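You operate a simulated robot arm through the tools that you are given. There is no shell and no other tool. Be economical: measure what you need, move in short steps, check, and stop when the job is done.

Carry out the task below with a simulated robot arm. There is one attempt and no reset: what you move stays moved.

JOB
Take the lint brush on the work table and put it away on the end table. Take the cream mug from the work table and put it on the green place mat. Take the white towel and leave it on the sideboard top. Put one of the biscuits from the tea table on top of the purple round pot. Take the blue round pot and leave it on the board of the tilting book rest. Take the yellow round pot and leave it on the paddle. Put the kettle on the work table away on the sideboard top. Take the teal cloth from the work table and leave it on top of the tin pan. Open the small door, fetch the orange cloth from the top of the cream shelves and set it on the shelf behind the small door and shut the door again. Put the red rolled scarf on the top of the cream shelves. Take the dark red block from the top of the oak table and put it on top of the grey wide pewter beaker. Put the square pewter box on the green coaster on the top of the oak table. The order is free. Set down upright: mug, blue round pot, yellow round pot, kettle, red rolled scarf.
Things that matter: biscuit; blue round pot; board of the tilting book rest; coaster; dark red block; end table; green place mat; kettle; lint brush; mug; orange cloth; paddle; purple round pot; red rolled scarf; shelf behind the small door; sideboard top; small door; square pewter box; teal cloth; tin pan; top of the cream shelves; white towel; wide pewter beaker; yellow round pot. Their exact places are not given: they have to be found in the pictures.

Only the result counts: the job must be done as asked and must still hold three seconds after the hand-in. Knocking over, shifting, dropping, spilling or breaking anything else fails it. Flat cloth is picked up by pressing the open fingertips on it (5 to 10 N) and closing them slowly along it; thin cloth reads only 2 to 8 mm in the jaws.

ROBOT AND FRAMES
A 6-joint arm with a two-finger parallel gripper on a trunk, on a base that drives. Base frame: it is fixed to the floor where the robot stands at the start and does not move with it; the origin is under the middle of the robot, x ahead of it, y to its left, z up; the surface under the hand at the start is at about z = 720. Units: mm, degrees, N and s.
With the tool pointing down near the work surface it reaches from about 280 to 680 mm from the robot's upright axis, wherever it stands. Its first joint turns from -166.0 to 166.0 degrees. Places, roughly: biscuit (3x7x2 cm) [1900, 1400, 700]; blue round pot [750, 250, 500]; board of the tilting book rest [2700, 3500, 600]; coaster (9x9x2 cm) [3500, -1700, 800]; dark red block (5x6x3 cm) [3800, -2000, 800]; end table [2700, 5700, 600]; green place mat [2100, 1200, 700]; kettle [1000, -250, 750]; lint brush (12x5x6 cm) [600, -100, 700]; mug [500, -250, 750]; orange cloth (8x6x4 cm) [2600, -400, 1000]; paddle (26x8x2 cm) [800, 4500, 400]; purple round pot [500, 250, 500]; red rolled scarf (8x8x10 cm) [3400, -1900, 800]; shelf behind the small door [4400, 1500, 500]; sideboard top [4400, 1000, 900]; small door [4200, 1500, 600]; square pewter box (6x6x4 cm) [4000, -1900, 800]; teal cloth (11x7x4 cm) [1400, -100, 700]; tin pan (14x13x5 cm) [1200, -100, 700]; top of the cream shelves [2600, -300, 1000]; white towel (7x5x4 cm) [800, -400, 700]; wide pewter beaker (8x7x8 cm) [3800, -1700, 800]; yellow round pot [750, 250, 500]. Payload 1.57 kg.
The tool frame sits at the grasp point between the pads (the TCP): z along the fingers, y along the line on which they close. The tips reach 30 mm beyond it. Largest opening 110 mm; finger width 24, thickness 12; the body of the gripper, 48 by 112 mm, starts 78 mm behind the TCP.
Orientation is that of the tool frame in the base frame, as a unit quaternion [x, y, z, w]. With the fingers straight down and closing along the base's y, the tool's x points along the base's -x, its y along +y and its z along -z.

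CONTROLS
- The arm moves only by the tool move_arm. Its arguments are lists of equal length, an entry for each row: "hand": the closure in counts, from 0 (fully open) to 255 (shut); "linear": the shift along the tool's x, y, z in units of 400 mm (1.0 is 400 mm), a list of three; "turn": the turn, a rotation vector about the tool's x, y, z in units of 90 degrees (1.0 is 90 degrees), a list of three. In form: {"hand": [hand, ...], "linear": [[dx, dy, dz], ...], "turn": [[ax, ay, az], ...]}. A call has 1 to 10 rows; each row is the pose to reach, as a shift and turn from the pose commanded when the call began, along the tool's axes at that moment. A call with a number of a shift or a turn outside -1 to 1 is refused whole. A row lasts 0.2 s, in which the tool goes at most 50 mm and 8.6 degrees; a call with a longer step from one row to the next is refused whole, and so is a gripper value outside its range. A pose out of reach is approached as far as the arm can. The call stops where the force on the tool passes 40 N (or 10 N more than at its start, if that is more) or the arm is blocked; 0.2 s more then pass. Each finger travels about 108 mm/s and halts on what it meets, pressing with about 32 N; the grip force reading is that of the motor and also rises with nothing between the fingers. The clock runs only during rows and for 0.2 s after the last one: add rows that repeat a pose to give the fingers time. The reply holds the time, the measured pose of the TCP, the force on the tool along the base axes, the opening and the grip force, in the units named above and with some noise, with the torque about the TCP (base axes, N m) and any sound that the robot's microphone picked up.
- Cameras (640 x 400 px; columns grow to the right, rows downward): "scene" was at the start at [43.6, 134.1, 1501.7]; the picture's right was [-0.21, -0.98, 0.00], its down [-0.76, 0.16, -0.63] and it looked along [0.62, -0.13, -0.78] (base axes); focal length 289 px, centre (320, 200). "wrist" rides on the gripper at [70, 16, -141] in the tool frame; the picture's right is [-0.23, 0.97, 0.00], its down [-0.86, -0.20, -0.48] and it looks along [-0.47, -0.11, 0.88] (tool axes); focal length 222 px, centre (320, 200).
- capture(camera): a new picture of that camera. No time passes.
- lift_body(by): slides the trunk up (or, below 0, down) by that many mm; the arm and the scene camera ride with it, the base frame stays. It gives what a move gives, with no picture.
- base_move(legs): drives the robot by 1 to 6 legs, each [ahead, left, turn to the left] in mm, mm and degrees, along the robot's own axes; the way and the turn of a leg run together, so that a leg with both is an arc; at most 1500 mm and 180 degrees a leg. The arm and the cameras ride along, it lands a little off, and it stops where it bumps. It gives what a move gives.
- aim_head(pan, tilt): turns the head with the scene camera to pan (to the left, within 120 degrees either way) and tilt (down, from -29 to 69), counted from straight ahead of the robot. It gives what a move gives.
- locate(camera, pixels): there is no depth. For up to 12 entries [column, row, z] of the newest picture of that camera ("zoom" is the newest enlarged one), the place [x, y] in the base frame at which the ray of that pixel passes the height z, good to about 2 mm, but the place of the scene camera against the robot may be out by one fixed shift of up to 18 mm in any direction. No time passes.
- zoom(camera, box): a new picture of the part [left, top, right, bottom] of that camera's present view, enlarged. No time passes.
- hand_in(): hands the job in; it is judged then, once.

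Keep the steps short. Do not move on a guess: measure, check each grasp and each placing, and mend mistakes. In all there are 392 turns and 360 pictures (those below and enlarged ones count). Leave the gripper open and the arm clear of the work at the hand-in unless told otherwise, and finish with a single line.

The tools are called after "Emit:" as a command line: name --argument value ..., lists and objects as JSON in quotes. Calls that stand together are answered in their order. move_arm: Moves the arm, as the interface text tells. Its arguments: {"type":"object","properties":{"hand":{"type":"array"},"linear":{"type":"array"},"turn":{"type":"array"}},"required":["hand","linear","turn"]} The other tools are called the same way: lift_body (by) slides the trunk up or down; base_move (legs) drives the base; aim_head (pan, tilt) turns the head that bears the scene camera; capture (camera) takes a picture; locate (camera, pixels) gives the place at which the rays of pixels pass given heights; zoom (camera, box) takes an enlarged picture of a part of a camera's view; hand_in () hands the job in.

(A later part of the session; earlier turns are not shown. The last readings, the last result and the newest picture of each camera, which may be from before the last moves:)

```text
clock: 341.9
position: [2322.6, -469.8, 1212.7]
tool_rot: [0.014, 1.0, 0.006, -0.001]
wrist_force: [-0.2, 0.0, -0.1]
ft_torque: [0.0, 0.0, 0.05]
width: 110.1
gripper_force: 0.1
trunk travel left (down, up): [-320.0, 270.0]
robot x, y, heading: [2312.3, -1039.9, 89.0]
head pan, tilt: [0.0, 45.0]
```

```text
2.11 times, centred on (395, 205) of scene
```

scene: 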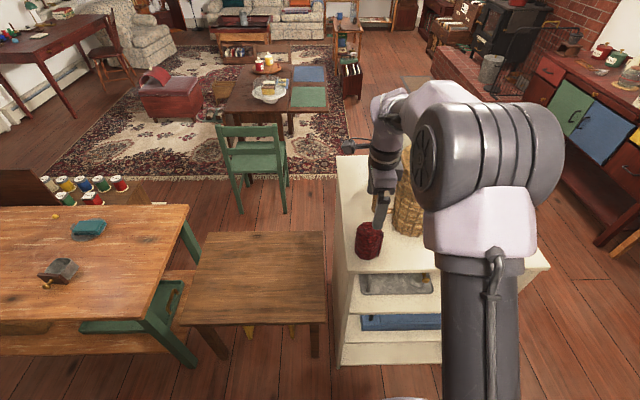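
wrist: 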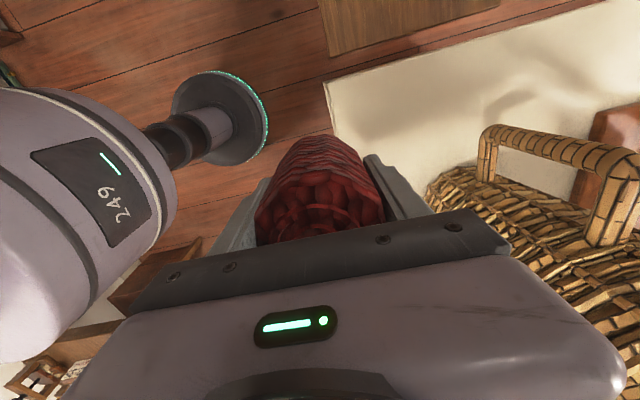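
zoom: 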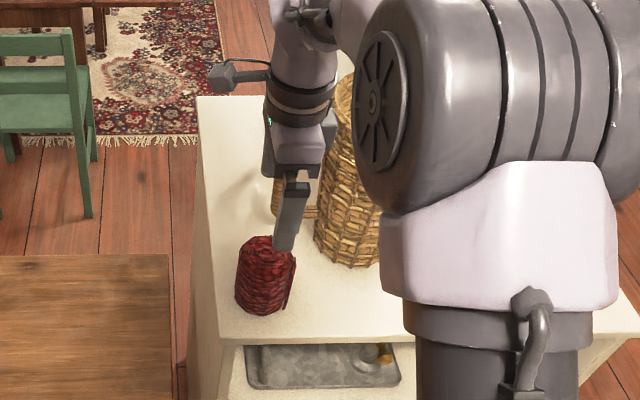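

Scarf stands upright. Next the white towel: back off, strafe along the tables to x≈800, lower the trunk.

Emit:
base_move --legs '[[-180, 0, 1], [0, 1500, 0]]'

Emit:
lift_body --by -150

Emit:
base_move --legs '[[340, 0, 0]]'

Emit:
capture --camera "scene"

Emit:
capture --camera "wrist"

```text
clock: 350.3
position: [807.8, -666.9, 1212.4]
tool_rot: [-0.012, 1.0, 0.006, 0.0]
wrist_force: [-0.5, -0.2, 0.5]
ft_torque: [0.0, 0.01, 0.03]
width: 110.2
gripper_force: 0.0
trunk travel left (down, up): [-320.0, 270.0]
robot x, y, heading: [822.4, -1239.5, 91.7]
head pan, tilt: [0.0, 45.0]
```

```text
clock: 352.1
position: [808.8, -666.5, 1062.9]
tool_rot: [-0.011, 1.0, 0.007, -0.002]
wrist_force: [0.9, 0.5, -0.4]
ft_torque: [0.01, -0.02, 0.03]
width: 110.0
gripper_force: 0.1
trunk travel left (down, up): [-170.0, 420.0]
robot x, y, heading: [822.4, -1240.1, 91.6]
head pan, tilt: [0.0, 45.0]
```

```text
clock: 354.3
position: [798.7, -325.4, 1062.9]
tool_rot: [-0.011, 1.0, 0.006, 0.0]
wrist_force: [-0.7, -0.4, -0.1]
ft_torque: [0.02, -0.02, 0.02]
width: 109.9
gripper_force: 0.0
trunk travel left (down, up): [-170.0, 420.0]
robot x, y, heading: [815.3, -898.7, 91.6]
head pan, tilt: [0.0, 45.0]
```

```text
190 pictures are left
```

scene: 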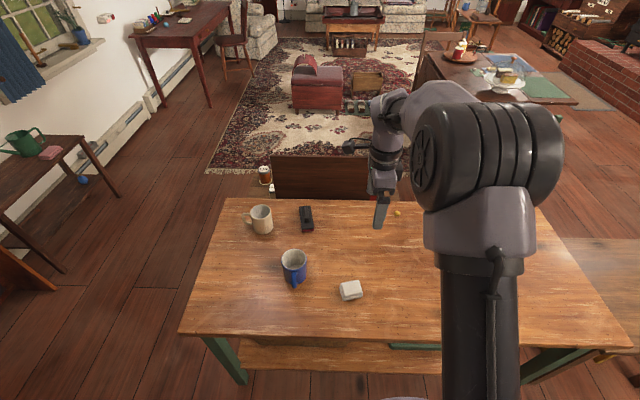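

```text
189 pictures are left
```

wrist: 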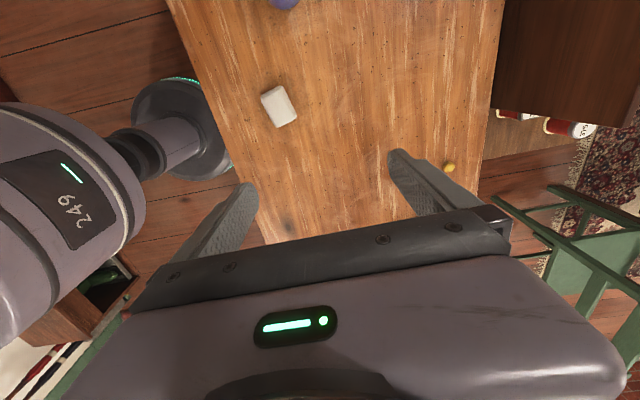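

Emit:
locate --camera "wrist" --pixels '[[260, 95, 755], [285, 86, 755], [297, 117, 755], [274, 126, 755], [278, 106, 755], [278, 106, 740]]'

Emit:
zoom --camera "wrist" --box '[230, 60, 330, 150]'

```text
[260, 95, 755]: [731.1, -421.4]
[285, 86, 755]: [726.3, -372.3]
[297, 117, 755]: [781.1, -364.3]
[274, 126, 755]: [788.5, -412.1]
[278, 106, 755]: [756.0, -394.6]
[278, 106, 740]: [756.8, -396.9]
```

```text
4.44 times, centred on (280, 105) of wrist
```

zoom: 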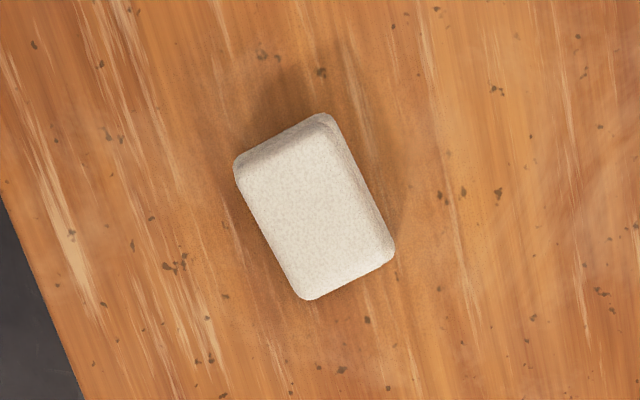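

Towel centre ≈(757,-394), long axis 9° off x. Go down and grip across the short side.

Emit:
move_arm --hand '[0, 0, 0, 0, 0, 0, 0, 0, 0, 0]' --linear '[[0.027, -0.042, 0.06], [0.055, -0.085, 0.12], [0.082, -0.127, 0.18], [0.109, -0.169, 0.25], [0.109, -0.169, 0.35], [0.109, -0.169, 0.45], [0.109, -0.169, 0.55], [0.109, -0.169, 0.65], [0.109, -0.169, 0.73], [0.109, -0.169, 0.765]]' --turn '[[0, 0, -0.02], [0, 0, -0.04], [0, 0, -0.06], [0, 0, -0.085], [0, 0, -0.085], [0, 0, -0.085], [0, 0, -0.085], [0, 0, -0.085], [0, 0, -0.085], [0, 0, -0.085]]'

Emit:
move_arm --hand '[255, 255, 255, 255]' --linear '[[0, 0, 0], [0, 0, 0], [0, 0, 0], [0, 0, 0]]' --turn '[[0, 0, 0], [0, 0, 0], [0, 0, 0], [0, 0, 0]]'

Emit:
capture --camera "wrist"

```text
clock: 356.5
position: [757.6, -390.3, 757.2]
tool_rot: [-0.078, 0.997, 0.006, -0.001]
wrist_force: [-0.1, -0.2, 0.1]
ft_torque: [0.04, 0.0, 0.0]
width: 110.0
gripper_force: 0.1
trunk travel left (down, up): [-170.0, 420.0]
robot x, y, heading: [816.4, -900.1, 91.7]
head pan, tilt: [0.0, 45.0]
```

```text
clock: 357.5
position: [757.5, -391.8, 757.3]
tool_rot: [-0.079, 0.997, 0.005, -0.001]
wrist_force: [-0.2, 0.6, 1.2]
ft_torque: [-0.01, -0.01, 0.01]
width: 48.8
gripper_force: 32.2
trunk travel left (down, up): [-170.0, 420.0]
robot x, y, heading: [817.0, -906.1, 91.6]
head pan, tilt: [0.0, 45.0]
```

```text
187 pictures are left
```

wrist: 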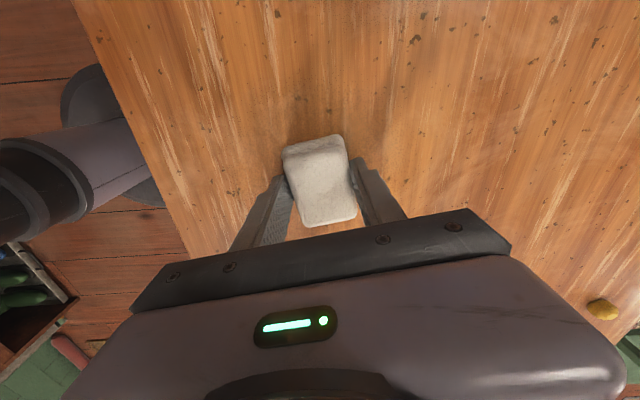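

Towel held (48.8 mm). Lift and drive to the sideboard's right end.

Emit:
move_arm --hand '[255, 255, 255, 255, 255, 255, 255]' --linear '[[0, 0, -0.12], [0, 0, -0.24], [0, 0, -0.36], [0, 0, -0.48], [0, 0, -0.6], [0, 0, -0.7], [0, 0, -0.75]]' --turn '[[0, 0, 0], [0, 0, 0], [0, 0, 0], [0, 0, 0], [0, 0, 0], [0, 0, 0], [0, 0, 0]]'

Emit:
base_move --legs '[[-50, 0, 0], [0, 0, -91.6], [1240, 0, 0], [1240, 0, 0], [0, 1290, 0]]'

Emit:
aim_head --pan 0 --tilt 40

Emit:
capture --camera "scene"

```text
clock: 359.1
position: [755.5, -395.6, 1055.9]
tool_rot: [-0.078, 0.997, 0.006, 0.0]
wrist_force: [0.6, 0.4, -0.8]
ft_torque: [0.02, 0.01, 0.01]
width: 48.8
gripper_force: 31.3
trunk travel left (down, up): [-170.0, 420.0]
robot x, y, heading: [814.3, -898.2, 91.7]
head pan, tilt: [0.0, 45.0]
```

```text
clock: 381.9
position: [3811.6, 387.0, 1055.8]
tool_rot: [0.656, 0.755, 0.005, 0.004]
wrist_force: [1.1, 0.6, -0.5]
ft_torque: [0.0, 0.05, 0.01]
width: 48.6
gripper_force: 31.8
trunk travel left (down, up): [-170.0, 420.0]
robot x, y, heading: [3305.4, 334.8, 0.6]
head pan, tilt: [0.0, 45.0]
```

```text
clock: 382.5
position: [3810.8, 385.6, 1055.2]
tool_rot: [0.655, 0.756, 0.004, 0.004]
wrist_force: [-0.3, -0.8, -0.1]
ft_torque: [-0.01, 0.0, -0.05]
width: 48.9
gripper_force: 32.1
trunk travel left (down, up): [-170.0, 420.0]
robot x, y, heading: [3306.6, 332.4, 0.9]
head pan, tilt: [0.0, 40.0]
```

```text
186 pictures are left
```

scene: 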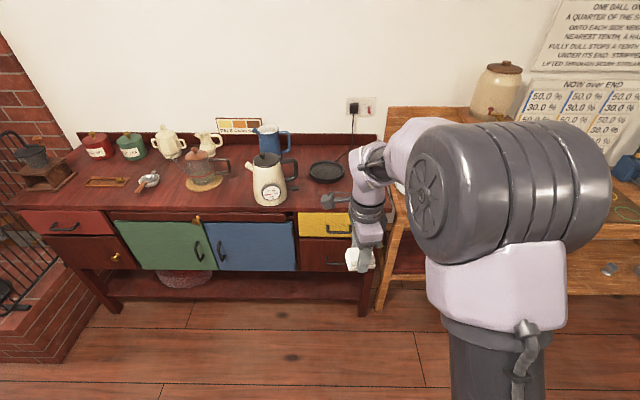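

Emit:
zoom --camera "scene" --box '[230, 120, 430, 250]'

Emit:
locate --camera "scene" --pixels '[[320, 212, 861], [326, 170, 861], [268, 200, 861], [230, 195, 861], [345, 185, 861], [357, 212, 861]]'

```text
3.08 times, centred on (330, 185) of scene
```

zoom: 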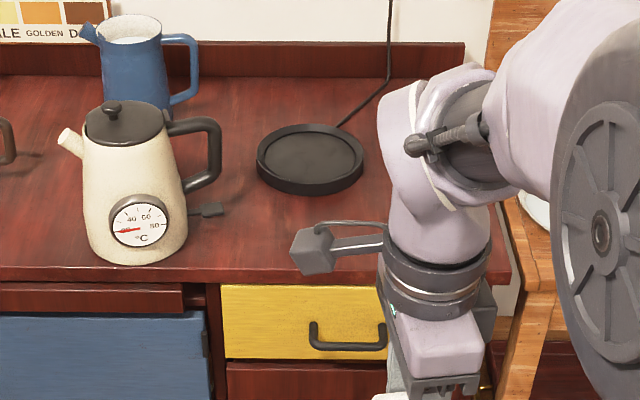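

```text
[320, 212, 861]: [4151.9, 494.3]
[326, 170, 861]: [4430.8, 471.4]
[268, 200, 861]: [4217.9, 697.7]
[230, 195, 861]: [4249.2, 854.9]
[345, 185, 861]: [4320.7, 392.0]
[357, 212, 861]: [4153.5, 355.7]
```

Place at about (4250,395), clear of trivet and kettle. Drive ahead 440.

Emit:
base_move --legs '[[440, 0, 0]]'

Emit:
capture --camera "wrist"

Emit:
move_arm --hand '[255, 255, 255, 255]' --linear '[[0, 0, 0.1], [0, 0, 0.2], [0, 0, 0.28], [0, 0, 0.34]]' --turn '[[0, 0, 0], [0, 0, 0], [0, 0, 0], [0, 0, 0]]'

Emit:
capture --camera "wrist"

```text
clock: 385.2
position: [4258.5, 391.3, 1055.7]
tool_rot: [0.655, 0.755, 0.005, 0.004]
wrist_force: [0.3, 0.0, -1.1]
ft_torque: [0.0, 0.01, 0.0]
width: 48.8
gripper_force: 32.2
trunk travel left (down, up): [-170.0, 420.0]
robot x, y, heading: [3749.2, 339.5, 0.7]
head pan, tilt: [0.0, 40.0]
```

```text
184 pictures are left
```

wrist: 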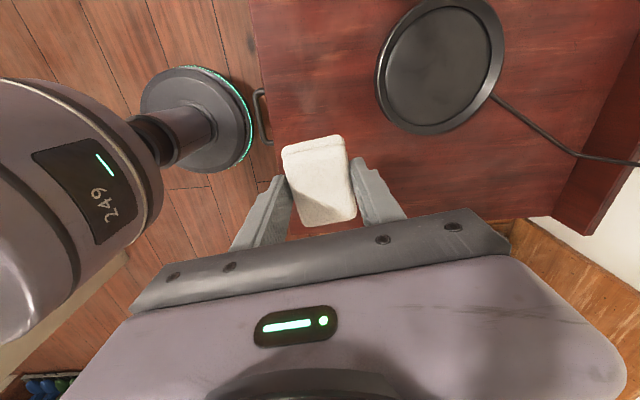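

```text
clock: 386.2
position: [4261.4, 393.9, 919.4]
tool_rot: [0.654, 0.756, 0.005, 0.004]
wrist_force: [-0.7, 0.4, -0.9]
ft_torque: [0.03, -0.01, 0.04]
width: 48.9
gripper_force: 31.5
trunk travel left (down, up): [-170.0, 420.0]
robot x, y, heading: [3753.9, 340.7, 1.0]
head pan, tilt: [0.0, 40.0]
```

```text
183 pictures are left
```

wrist: 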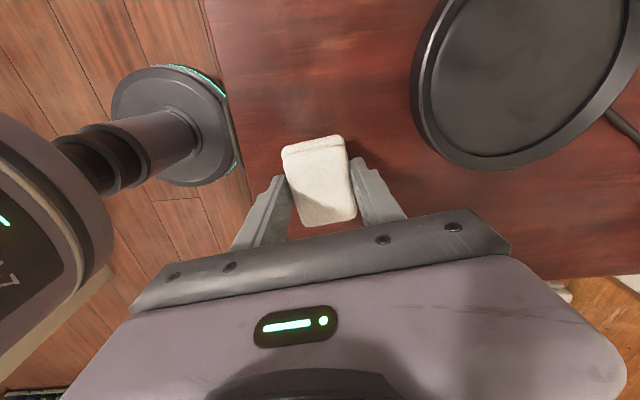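

Emit:
move_arm --hand '[255, 255, 255, 255, 255, 255, 255]' --linear '[[0, 0, 0.02], [0, 0, 0.035], [0, 0, 0.043], [0, 0, 0.051], [0, 0, 0.058], [0, 0, 0.065], [0, 0, 0.07]]' --turn '[[0, 0, 0], [0, 0, 0], [0, 0, 0], [0, 0, 0], [0, 0, 0], [0, 0, 0], [0, 0, 0]]'

```text
clock: 387.9
position: [4260.8, 393.0, 893.6]
tool_rot: [0.655, 0.756, 0.006, 0.006]
wrist_force: [3.7, 1.9, 39.9]
ft_torque: [0.02, 0.3, -0.03]
width: 49.1
gripper_force: 31.6
trunk travel left (down, up): [-170.0, 420.0]
robot x, y, heading: [3750.8, 341.0, 0.8]
head pan, tilt: [0.0, 40.0]
```

Emit:
move_arm --hand '[160, 60, 0, 0, 0, 0, 0, 0]' --linear '[[0, 0, -0.008], [0, 0, -0.01], [0, 0, -0.01], [0, 0, -0.1], [0, 0, -0.2], [0, 0, -0.3], [0, 0, -0.4], [0, 0, -0.44]]' --turn '[[0, 0, 0], [0, 0, 0], [0, 0, 0], [0, 0, 0], [0, 0, 0], [0, 0, 0], [0, 0, 0], [0, 0, 0]]'

Emit:
capture --camera "wrist"

```text
clock: 389.6
position: [4257.9, 391.3, 1066.9]
tool_rot: [0.654, 0.756, 0.005, 0.003]
wrist_force: [0.4, 0.1, 0.2]
ft_torque: [-0.02, 0.02, -0.02]
width: 109.9
gripper_force: 0.0
trunk travel left (down, up): [-170.0, 420.0]
robot x, y, heading: [3756.8, 340.3, 1.0]
head pan, tilt: [0.0, 40.0]
```

```text
182 pictures are left
```

wrist: 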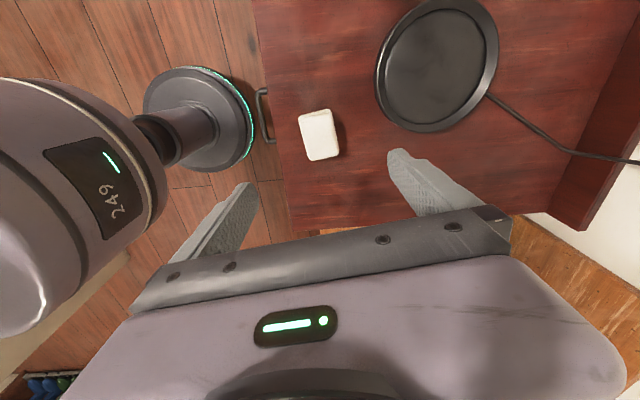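

Towel is on the sideboard. Now to the tea table for the biscuit; I drive to its +x end and look.

Emit:
base_move --legs '[[-300, 0, 0], [0, 0, 90], [880, 0, 0], [0, 0, 90], [600, 0, 0]]'

Emit:
aim_head --pan 0 --tilt 38

Emit:
capture --camera "scene"

```text
clock: 406.6
position: [2387.0, 1244.2, 1066.9]
tool_rot: [0.737, -0.675, -0.004, 0.004]
wrist_force: [-1.1, 0.3, 0.1]
ft_torque: [-0.01, 0.02, -0.01]
width: 109.9
gripper_force: 0.1
trunk travel left (down, up): [-170.0, 420.0]
robot x, y, heading: [2892.4, 1269.6, 177.6]
head pan, tilt: [0.0, 40.0]
```

```text
clock: 407.2
position: [2387.3, 1244.8, 1067.1]
tool_rot: [0.737, -0.675, -0.005, 0.004]
wrist_force: [0.2, -0.6, 0.3]
ft_torque: [0.01, -0.01, 0.0]
width: 109.8
gripper_force: 0.1
trunk travel left (down, up): [-170.0, 420.0]
robot x, y, heading: [2898.2, 1270.0, 177.6]
head pan, tilt: [0.0, 38.0]
```

```text
181 pictures are left
```

scene: 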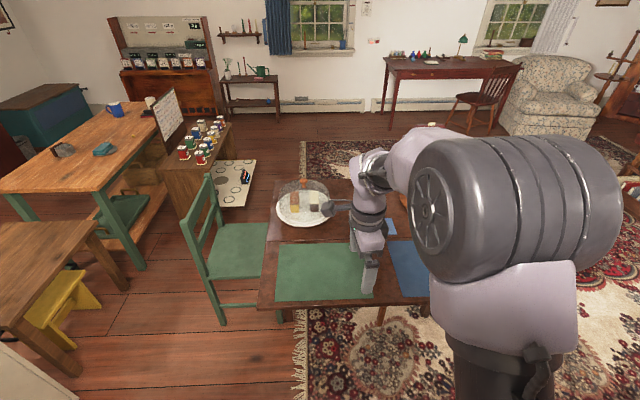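

Emit:
capture --camera "wrist"

Emit:
zoom --camera "scene" --box '[250, 160, 450, 320]'

Emit:
locate --camera "scene" --pixels '[[275, 300, 700], [280, 243, 700], [258, 306, 700], [300, 205, 740], [272, 180, 700]]'

```text
180 pictures are left
```

wrist: 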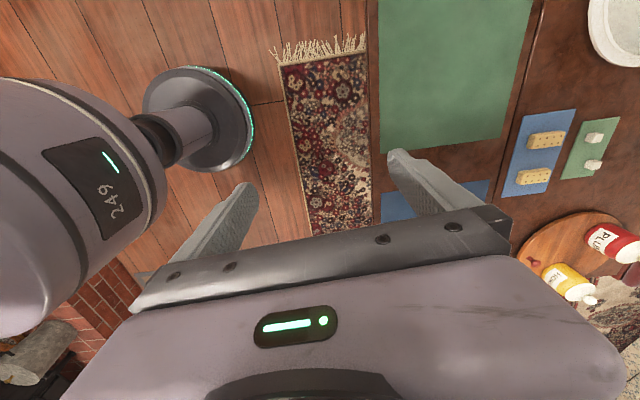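

```text
2.50 times, centred on (350, 240) of scene
```

zoom: 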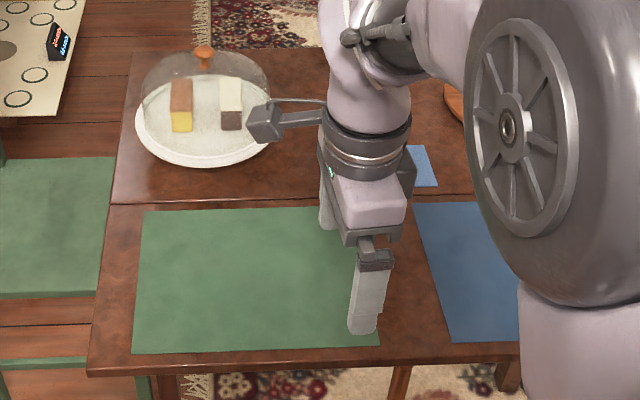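

```text
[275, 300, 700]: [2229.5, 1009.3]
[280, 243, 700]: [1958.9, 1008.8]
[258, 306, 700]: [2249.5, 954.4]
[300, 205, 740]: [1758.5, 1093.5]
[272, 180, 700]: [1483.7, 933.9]
```

Emit:
locate --camera "wrist" --pixels '[[545, 140, 720], [534, 177, 720], [528, 138, 720], [563, 141, 720], [516, 177, 720], [552, 178, 720], [380, 5, 700], [380, 155, 700], [533, 5, 700], [500, 140, 700]]'

Emit:
zoom --camera "wrist" --box '[480, 90, 640, 210]'

```text
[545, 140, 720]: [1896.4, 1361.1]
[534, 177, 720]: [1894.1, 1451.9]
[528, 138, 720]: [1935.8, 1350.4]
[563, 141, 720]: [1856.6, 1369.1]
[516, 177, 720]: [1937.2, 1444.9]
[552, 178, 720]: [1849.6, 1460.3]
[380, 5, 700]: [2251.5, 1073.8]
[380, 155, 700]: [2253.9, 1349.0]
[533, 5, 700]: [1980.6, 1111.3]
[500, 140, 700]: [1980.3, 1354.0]
```

```text
3.33 times, centred on (560, 150) of wrist
```

zoom: 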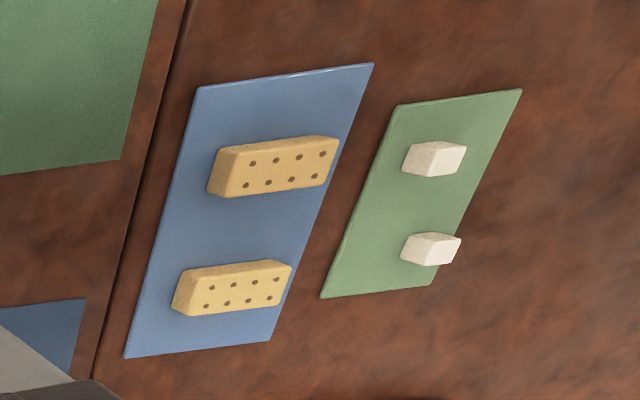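

Two biscuits lie at about (1896,1361) and (1894,1452), long side along x. Move closer and turn the hand so it closes along y.

Emit:
base_move --legs '[[385, 0, 2.4]]'

Emit:
move_arm --hand '[0, 0, 0, 0, 0, 0, 0, 0, 0, 0]' --linear '[[0, 0, 0], [0, 0, 0], [0, 0, 0], [0, 0, 0], [0, 0, 0], [0, 0, 0], [0, 0, 0], [0, 0, 0], [0, 0, 0], [0, 0, 0]]' --turn '[[0, 0, -0.091], [0, 0, -0.182], [0, 0, -0.273], [0, 0, -0.364], [0, 0, -0.455], [0, 0, -0.546], [0, 0, -0.637], [0, 0, -0.728], [0, 0, -0.819], [0, 0, -0.91]]'

Emit:
capture --camera "wrist"

Emit:
capture --camera "scene"

```text
clock: 409.6
position: [2001.1, 1230.2, 1066.9]
tool_rot: [0.752, -0.659, -0.003, 0.005]
wrist_force: [-0.2, -0.6, -0.2]
ft_torque: [0.01, 0.01, -0.02]
width: 110.0
gripper_force: 0.1
trunk travel left (down, up): [-170.0, 420.0]
robot x, y, heading: [2504.8, 1276.6, -179.5]
head pan, tilt: [0.0, 38.0]
```

```text
clock: 411.8
position: [2001.6, 1230.1, 1066.8]
tool_rot: [1.0, -0.004, -0.006, 0.001]
wrist_force: [-0.8, 0.4, 0.1]
ft_torque: [-0.03, -0.01, -0.01]
width: 109.9
gripper_force: 0.0
trunk travel left (down, up): [-170.0, 420.0]
robot x, y, heading: [2505.6, 1274.3, -179.9]
head pan, tilt: [0.0, 38.0]
```

```text
177 pictures are left
```

wrist: 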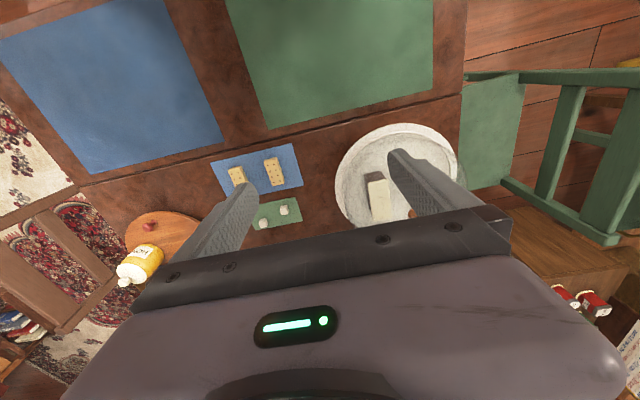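

```text
176 pictures are left
```

scene: 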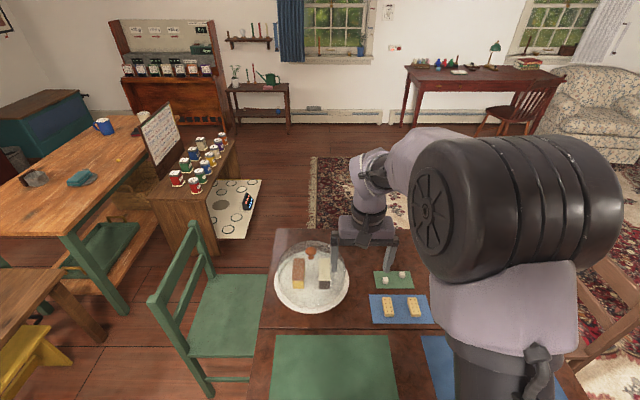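

Emit:
locate --camera "wrist" --pixels '[[264, 160, 720], [278, 157, 720], [284, 184, 720], [270, 188, 720], [274, 172, 720], [274, 172, 700], [262, 223, 720], [284, 210, 720]]'

Emit:
zoom --camera "wrist" --box '[200, 130, 320, 240]'

Emit:
locate --camera "scene" --pixels '[[389, 308, 720], [389, 308, 700], [414, 307, 720]]'

```text
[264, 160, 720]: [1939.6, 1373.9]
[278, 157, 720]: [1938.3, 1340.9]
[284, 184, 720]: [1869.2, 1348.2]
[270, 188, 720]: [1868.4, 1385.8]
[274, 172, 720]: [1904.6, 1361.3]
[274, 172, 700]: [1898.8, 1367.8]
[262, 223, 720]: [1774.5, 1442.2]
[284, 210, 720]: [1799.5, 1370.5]
```

```text
3.64 times, centred on (260, 185) of wrist
```

zoom: 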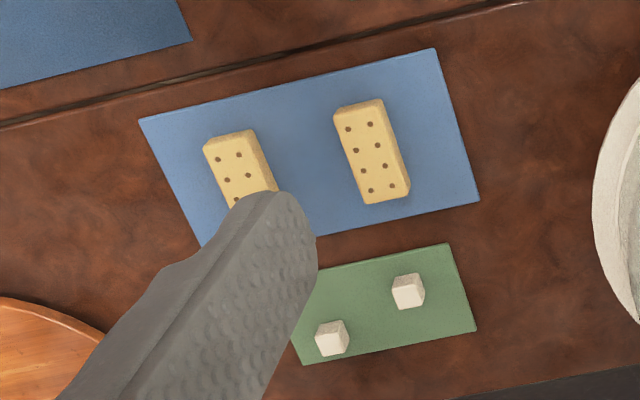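

```text
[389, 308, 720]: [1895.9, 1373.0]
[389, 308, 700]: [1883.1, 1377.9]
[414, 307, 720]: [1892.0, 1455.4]
```

Emit:
move_arm --hand '[115, 115, 115, 115, 115, 115, 115, 115, 115]' --linear '[[-0.05, -0.08, 0.02], [-0.1, -0.16, 0.04], [-0.16, -0.24, 0.06], [-0.2375, -0.32, 0.08], [-0.2375, -0.32, 0.2], [-0.2375, -0.32, 0.32], [-0.2375, -0.32, 0.44], [-0.2375, -0.32, 0.55], [-0.2375, -0.32, 0.62]]' --turn '[[0, 0, 0], [0, 0, 0], [0, 0, 0], [0, 0, 0], [0, 0, 0], [0, 0, 0], [0, 0, 0], [0, 0, 0], [0, 0, 0]]'

Emit:
capture --camera "wrist"

```text
clock: 413.8
position: [1902.1, 1357.8, 817.0]
tool_rot: [1.0, -0.004, -0.006, 0.001]
wrist_force: [0.8, 0.9, 0.1]
ft_torque: [0.0, -0.01, -0.01]
width: 60.9
gripper_force: 0.1
trunk travel left (down, up): [-170.0, 420.0]
robot x, y, heading: [2504.8, 1278.9, -179.9]
head pan, tilt: [0.0, 38.0]
```

```text
174 pictures are left
```

wrist: 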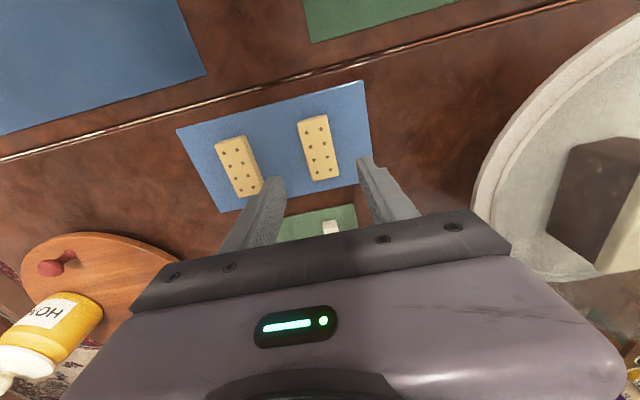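

Emit:
move_arm --hand '[115, 115, 115, 115, 255, 255, 255, 255]' --linear '[[0.02, -0.008, 0.06], [0.02, -0.008, 0.12], [0.02, -0.008, 0.155], [0.02, -0.008, 0.175], [0.02, -0.008, 0.175], [0.02, -0.008, 0.175], [0.02, -0.008, 0.175], [0.02, -0.008, 0.175]]' --turn '[[0, 0, 0], [0, 0, 0], [0, 0, 0], [0, 0, 0], [0, 0, 0], [0, 0, 0], [0, 0, 0], [0, 0, 0]]'

Emit:
capture --camera "wrist"

```text
clock: 414.9
position: [1907.7, 1364.3, 753.5]
tool_rot: [1.0, -0.004, -0.013, 0.0]
wrist_force: [4.0, 11.0, 27.7]
ft_torque: [0.73, -0.39, -0.02]
width: 29.4
gripper_force: 18.7
trunk travel left (down, up): [-170.0, 420.0]
robot x, y, heading: [2507.0, 1276.7, -180.0]
head pan, tilt: [0.0, 38.0]
stopped in row 5: the force on the tool passed its limit at 47 N (the readings are from after the stop); the commanded pose is now the measured one
```

```text
173 pictures are left
```

wrist: 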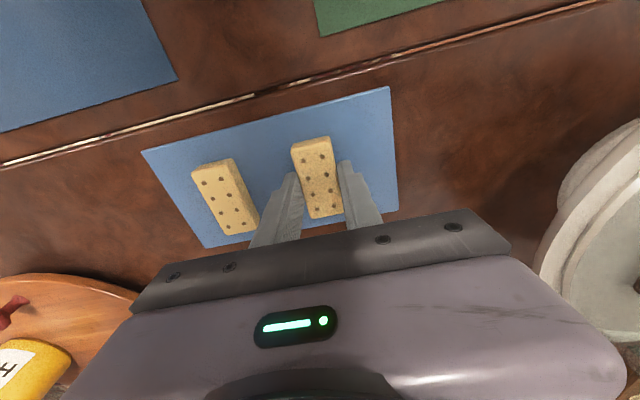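

Tips met the table (z≈722); fingers are on the biscuit. Raise 2 mm, finish closing, then lift.

Emit:
move_arm --hand '[255, 255, 255, 255]' --linear '[[0, 0, -0.006], [0, 0, -0.006], [0, 0, -0.006], [0, 0, -0.006]]' --turn '[[0, 0, 0], [0, 0, 0], [0, 0, 0], [0, 0, 0]]'

Emit:
move_arm --hand '[255, 255, 255, 255, 255, 255, 255, 255, 255]' --linear '[[0, 0, -0.1], [0, 0, -0.2], [0, 0, -0.3], [0, 0, -0.4], [0, 0, -0.5], [0, 0, -0.6], [0, 0, -0.7], [0.06, 0, -0.76], [0.12, 0.06, -0.8]]' --turn '[[0, 0, 0], [0, 0, 0], [0, 0, 0], [0, 0, 0], [0, 0, 0], [0, 0, 0], [0, 0, 0], [0, 0, 0], [0, 0, 0]]'

Emit:
capture --camera "wrist"

```text
clock: 415.9
position: [1907.8, 1363.8, 754.1]
tool_rot: [1.0, -0.006, -0.011, 0.0]
wrist_force: [-6.1, 6.0, 20.0]
ft_torque: [0.49, 0.12, 0.15]
width: 28.5
gripper_force: 32.0
trunk travel left (down, up): [-170.0, 420.0]
robot x, y, heading: [2502.5, 1278.0, -179.8]
head pan, tilt: [0.0, 38.0]
```

```text
clock: 417.9
position: [1963.3, 1337.8, 1073.1]
tool_rot: [1.0, -0.005, -0.009, 0.0]
wrist_force: [0.3, -0.4, 0.1]
ft_torque: [0.02, 0.03, 0.0]
width: 28.5
gripper_force: 32.3
trunk travel left (down, up): [-170.0, 420.0]
robot x, y, heading: [2503.5, 1275.5, -179.7]
head pan, tilt: [0.0, 38.0]
```

```text
172 pictures are left
```

wrist: 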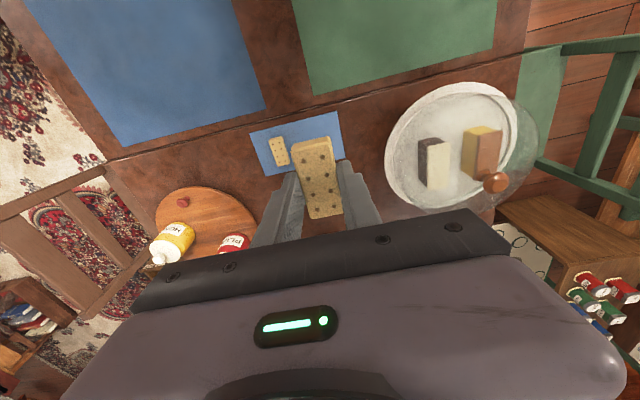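

Biscuit held (28.5 mm). I drive back the safe way round (right side of the room) to the front end of the pot rack.

Emit:
base_move --legs '[[-700, 0, 0], [0, 0, 89.7], [1500, 0, 0], [680, 0, 0], [0, 0, -90], [1500, 0, 0]]'

Emit:
base_move --legs '[[1500, 0, 0], [280, 0, 0], [0, 0, -90], [1150, 0, 0], [0, 0, -90]]'

Emit:
aim_head --pan 0 --tilt 50

Emit:
capture --camera "scene"

```text
clock: 446.9
position: [1138.2, -727.5, 1072.4]
tool_rot: [0.999, -0.034, -0.01, 0.001]
wrist_force: [-0.4, 0.5, -0.9]
ft_torque: [0.01, -0.02, 0.02]
width: 28.6
gripper_force: 32.1
trunk travel left (down, up): [-170.0, 420.0]
robot x, y, heading: [1678.6, -817.1, 177.0]
head pan, tilt: [0.0, 38.0]
```

```text
clock: 469.1
position: [555.4, 318.1, 1073.0]
tool_rot: [0.07, 0.998, 0.0, 0.01]
wrist_force: [0.2, -0.5, -1.0]
ft_torque: [-0.03, 0.02, 0.02]
width: 28.6
gripper_force: 31.7
trunk travel left (down, up): [-170.0, 420.0]
robot x, y, heading: [25.0, 451.7, -7.5]
head pan, tilt: [0.0, 38.0]
```

```text
clock: 469.9
position: [553.7, 318.8, 1072.0]
tool_rot: [0.071, 0.997, 0.0, 0.009]
wrist_force: [0.3, -0.2, -1.0]
ft_torque: [0.0, -0.01, 0.0]
width: 28.5
gripper_force: 31.6
trunk travel left (down, up): [-170.0, 420.0]
robot x, y, heading: [25.0, 449.4, -7.5]
head pan, tilt: [0.0, 50.0]
```

```text
171 pictures are left
```

scene: 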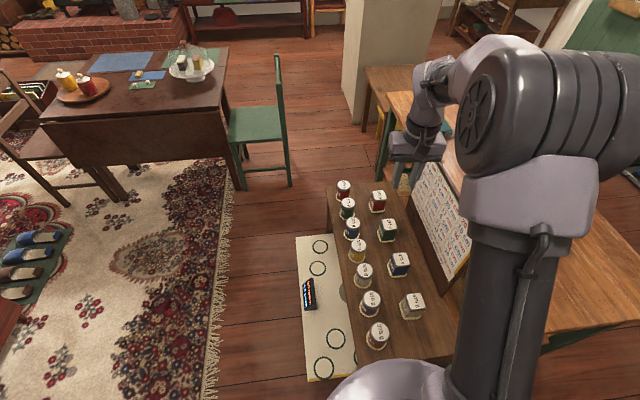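

Emit:
base_move --legs '[[-40, -80, 7.5]]'

Emit:
capture --camera "scene"

Emit:
zoom --camera "scene" --box '[260, 160, 460, 390]'

Emit:
capture --camera "wrist"

```text
clock: 471.0
position: [521.8, 307.4, 1072.9]
tool_rot: [0.005, 1.0, 0.001, 0.009]
wrist_force: [0.8, -0.9, 0.6]
ft_torque: [0.02, 0.0, -0.01]
width: 28.5
gripper_force: 32.0
trunk travel left (down, up): [-170.0, 420.0]
robot x, y, heading: [-20.5, 370.3, 0.5]
head pan, tilt: [0.0, 50.0]
```

```text
170 pictures are left
```

scene: 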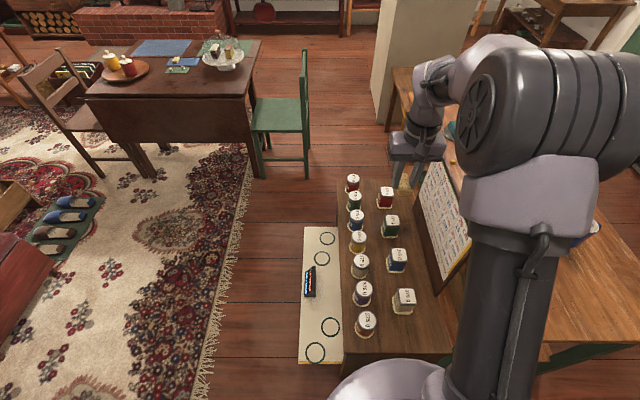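

```text
1.74 times, centred on (360, 275) of scene
```

zoom: 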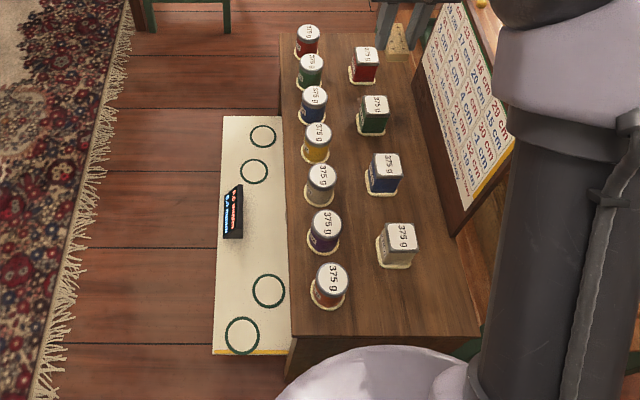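

```text
168 pictures are left
```

wrist: 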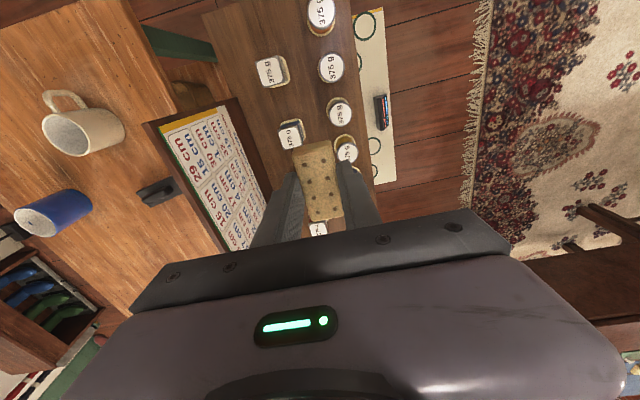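

Emit:
locate --camera "wrist" --pixels '[[332, 68, 540], [332, 68, 500], [322, 12, 540], [340, 110, 540], [347, 151, 540], [319, 68, 540], [345, 68, 540]]'

Emit:
locate --camera "zoom" --pixels '[[325, 223, 540], [325, 223, 500], [330, 277, 540], [321, 177, 540], [317, 135, 540], [313, 97, 540], [309, 220, 540], [342, 220, 540], [325, 253, 460]]'

```text
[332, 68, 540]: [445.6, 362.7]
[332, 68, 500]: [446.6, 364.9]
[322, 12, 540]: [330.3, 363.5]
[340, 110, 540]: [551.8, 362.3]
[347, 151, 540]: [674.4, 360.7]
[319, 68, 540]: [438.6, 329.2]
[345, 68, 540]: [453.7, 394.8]
```

```text
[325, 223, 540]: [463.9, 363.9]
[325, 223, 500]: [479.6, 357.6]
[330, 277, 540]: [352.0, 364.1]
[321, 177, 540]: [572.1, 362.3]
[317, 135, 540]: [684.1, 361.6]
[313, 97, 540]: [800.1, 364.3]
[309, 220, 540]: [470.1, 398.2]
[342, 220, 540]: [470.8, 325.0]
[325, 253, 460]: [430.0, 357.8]
```

Purple pot (2nd from front) top at ≈(445,361), z≈570. Lower the trunk fully and bring the biscuit above it.

Emit:
lift_body --by -165

Emit:
move_arm --hand '[255, 255, 255, 255, 255, 255, 255]' --linear '[[0.06, 0.04, 0.05], [0.12, 0.08, 0.1], [0.19, 0.134, 0.17], [0.19, 0.134, 0.28], [0.19, 0.134, 0.39], [0.19, 0.134, 0.5], [0.19, 0.134, 0.56]]' --turn '[[0, -0.005, 0], [0, -0.01, 0], [0, -0.01, 0], [0, -0.01, 0], [0, -0.01, 0], [0, -0.01, 0], [0, -0.01, 0]]'

Emit:
capture --camera "wrist"

Emit:
capture --camera "scene"

Emit:
zoom --camera "scene" --box '[280, 150, 440, 370]'

```text
clock: 472.9
position: [521.9, 309.6, 908.7]
tool_rot: [0.005, 1.0, 0.001, 0.008]
wrist_force: [0.4, 0.0, 0.2]
ft_torque: [0.01, -0.01, 0.01]
width: 28.8
gripper_force: 32.1
trunk travel left (down, up): [-5.0, 585.0]
robot x, y, heading: [-21.4, 375.1, 0.1]
head pan, tilt: [0.0, 50.0]
```

```text
clock: 474.5
position: [450.3, 362.0, 682.8]
tool_rot: [0.006, 1.0, 0.001, 0.017]
wrist_force: [0.6, -0.4, -0.2]
ft_torque: [-0.02, -0.01, 0.02]
width: 28.6
gripper_force: 31.9
trunk travel left (down, up): [-5.0, 585.0]
robot x, y, heading: [-22.7, 371.0, 0.4]
head pan, tilt: [0.0, 50.0]
```

```text
167 pictures are left
```

wrist: 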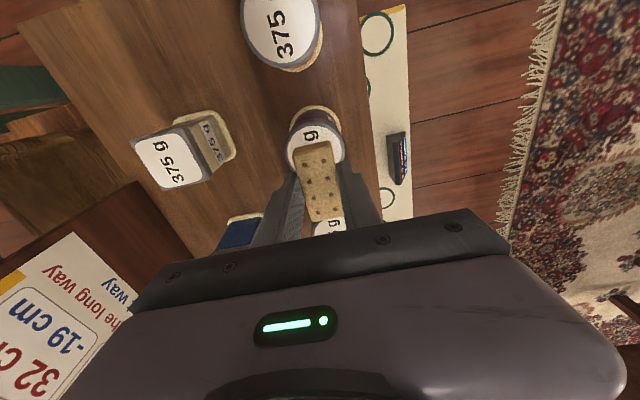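

```text
166 pictures are left
```

scene: 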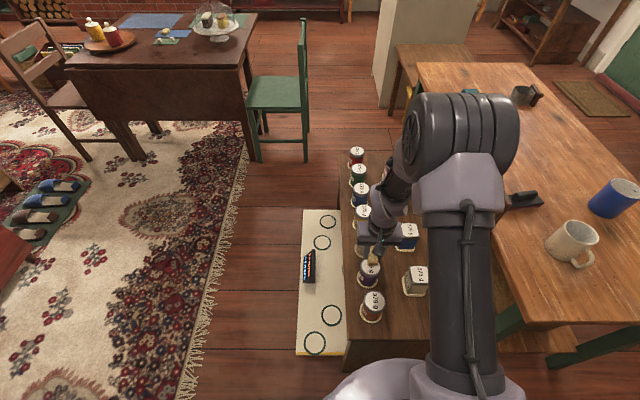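

```text
1.82 times, centred on (360, 260) of scene
```

zoom: 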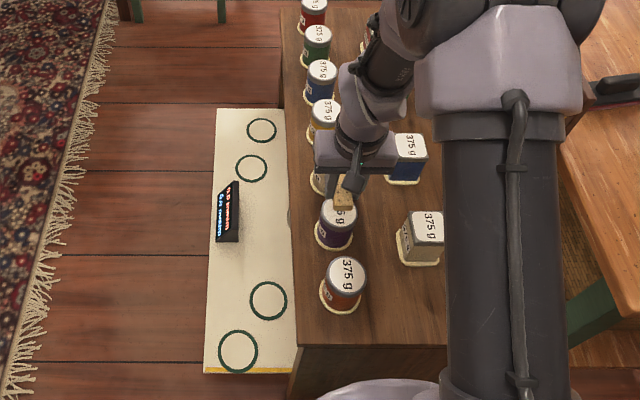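

Emit:
zoom --camera "wrist" --box '[250, 90, 390, 190]'

Emit:
locate --camera "wrist" --pixels '[[286, 152, 570], [345, 146, 570], [316, 119, 570], [286, 152, 550], [345, 146, 550], [316, 119, 550], [283, 28, 570]]'

```text
4.00 times, centred on (320, 140) of wrist
```

zoom: 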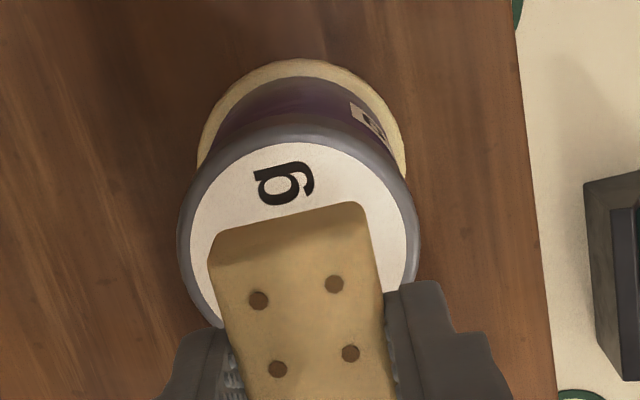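

```text
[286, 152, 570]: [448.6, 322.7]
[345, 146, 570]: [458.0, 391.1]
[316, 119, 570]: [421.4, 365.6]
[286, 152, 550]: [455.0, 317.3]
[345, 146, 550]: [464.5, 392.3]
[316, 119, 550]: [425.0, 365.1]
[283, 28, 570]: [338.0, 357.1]
```

Emit:
move_arm --hand '[255, 255, 255, 255, 255, 255, 255, 255, 255, 255]' --linear '[[-0.01, -0.0075, 0.04], [-0.01, -0.0075, 0.08], [-0.01, -0.0075, 0.11], [-0.01, -0.0075, 0.125], [-0.01, -0.0075, 0.14], [-0.01, -0.0075, 0.15], [-0.01, -0.0075, 0.16], [-0.01, -0.0075, 0.17], [-0.01, -0.0075, 0.18], [-0.01, -0.0075, 0.19]]' --turn '[[0, 0.02, 0], [0, 0.02, 0], [0, 0.02, 0], [0, 0.02, 0], [0, 0.02, 0], [0, 0.02, 0], [0, 0.02, 0], [0, 0.02, 0], [0, 0.02, 0], [0, 0.02, 0]]'

Emit:
capture --camera "wrist"

```text
clock: 475.6
position: [457.8, 360.2, 634.5]
tool_rot: [0.006, 1.0, 0.002, 0.006]
wrist_force: [-10.4, -0.4, 36.4]
ft_torque: [-0.07, 0.39, -0.08]
width: 28.7
gripper_force: 31.9
trunk travel left (down, up): [-5.0, 585.0]
robot x, y, heading: [-22.3, 372.5, -0.1]
head pan, tilt: [0.0, 50.0]
stopped in row 5: the force on the tool passed its limit at 53 N (the readings are from after the stop); the commanded pose is now the measured one
```

```text
163 pictures are left
```

wrist: 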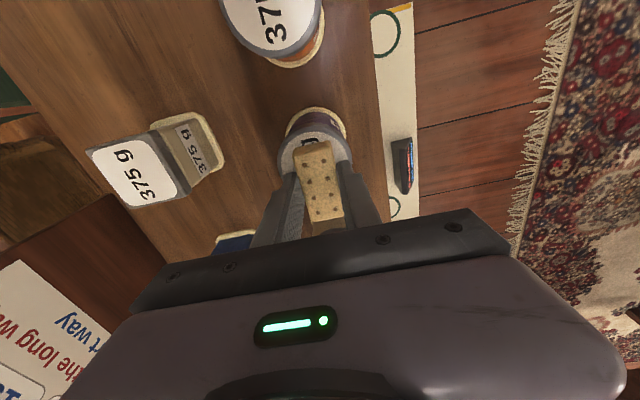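

Emit:
zoom --camera "wrist" --box '[260, 90, 380, 240]'

Emit:
capture --camera "scene"

Emit:
zoom --camera "scene" --box '[330, 220, 420, 330]'

```text
2.67 times, centred on (320, 165) of wrist
```

zoom: 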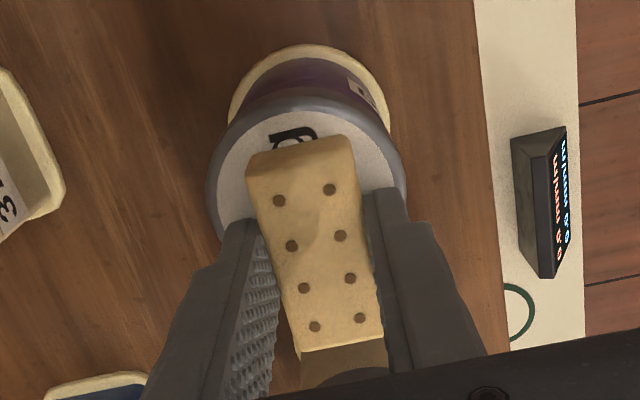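

```text
161 pictures are left
```

scene: 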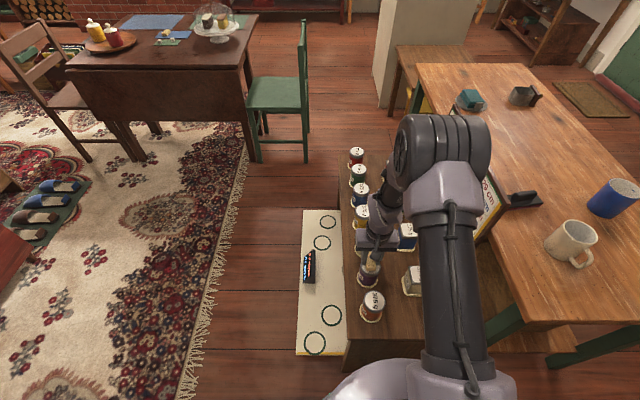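

```text
3.64 times, centred on (375, 275) of scene
```

zoom: 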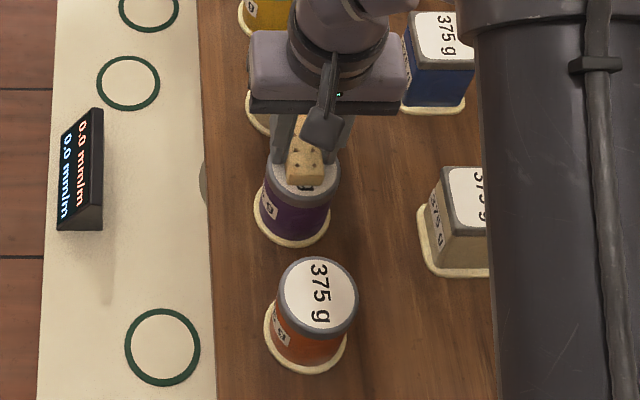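

The biscuit sits ~15 mm too far; lift slightly, shift back 15 mm, lower again.

Emit:
move_arm --hand '[255, 255, 255, 255, 255, 255]' --linear '[[0, 0, -0.02], [0.02, -0.003, -0.02], [0.036, -0.005, -0.02], [0.036, -0.005, -0.012], [0.036, -0.005, -0.005], [0.036, -0.005, -0.002]]' --turn '[[0, 0, 0], [0, 0.005, 0], [0, 0.007, 0], [0, 0.007, 0], [0, 0.007, 0], [0, 0.007, 0]]'

Emit:
zoom --camera "wrist" --box '[260, 90, 380, 240]'

```text
clock: 477.0
position: [444.6, 359.3, 635.3]
tool_rot: [0.006, 1.0, 0.0, 0.0]
wrist_force: [-3.7, -4.3, 34.1]
ft_torque: [-0.28, -0.27, -0.04]
width: 28.8
gripper_force: 32.0
trunk travel left (down, up): [-5.0, 585.0]
robot x, y, heading: [-26.0, 371.8, 0.5]
head pan, tilt: [0.0, 50.0]
```

```text
2.67 times, centred on (320, 165) of wrist
```

zoom: 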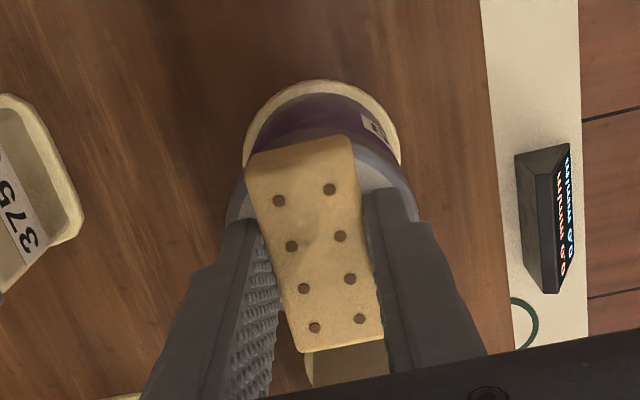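

Centred now. Release and rise.

Emit:
move_arm --hand '[200, 150, 130, 130, 130, 130, 130, 130]' --linear '[[0, 0, -0.004], [0, 0, -0.006], [0, 0, -0.006], [0, 0, -0.06], [0, 0, -0.16], [0, 0, -0.28], [0, 0, -0.4], [0, 0, -0.5]]' --turn '[[0, 0, 0], [0, 0, 0], [0, 0, 0], [0, 0, 0], [0, 0, 0], [0, 0, 0], [0, 0, 0], [0, 0, 0]]'

Emit:
capture --camera "wrist"

Emit:
zoom --camera "wrist" --box '[220, 50, 420, 200]'

```text
clock: 478.8
position: [443.9, 355.3, 833.1]
tool_rot: [0.005, 1.0, 0.001, -0.002]
wrist_force: [-0.3, 0.2, 0.1]
ft_torque: [0.0, -0.02, -0.03]
width: 53.7
gripper_force: 0.0
trunk travel left (down, up): [-5.0, 585.0]
robot x, y, heading: [-21.9, 372.6, 0.1]
head pan, tilt: [0.0, 50.0]
```

```text
158 pictures are left
```

wrist: 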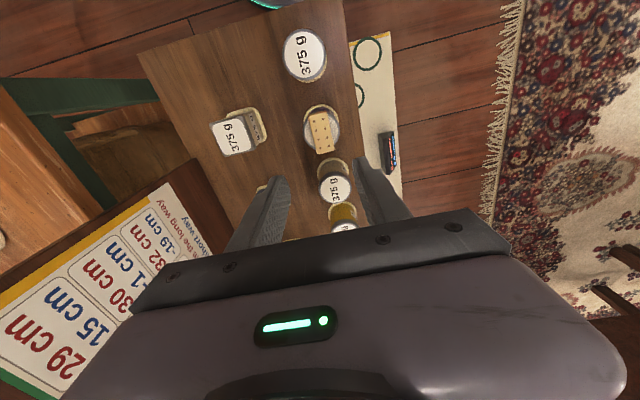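

```text
2.67 times, centred on (320, 125) of wrist
```

zoom: 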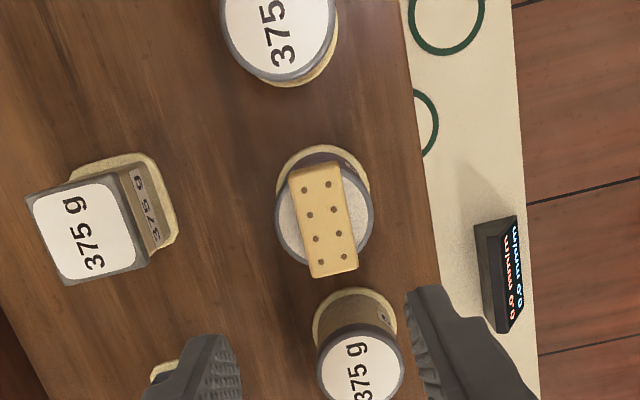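

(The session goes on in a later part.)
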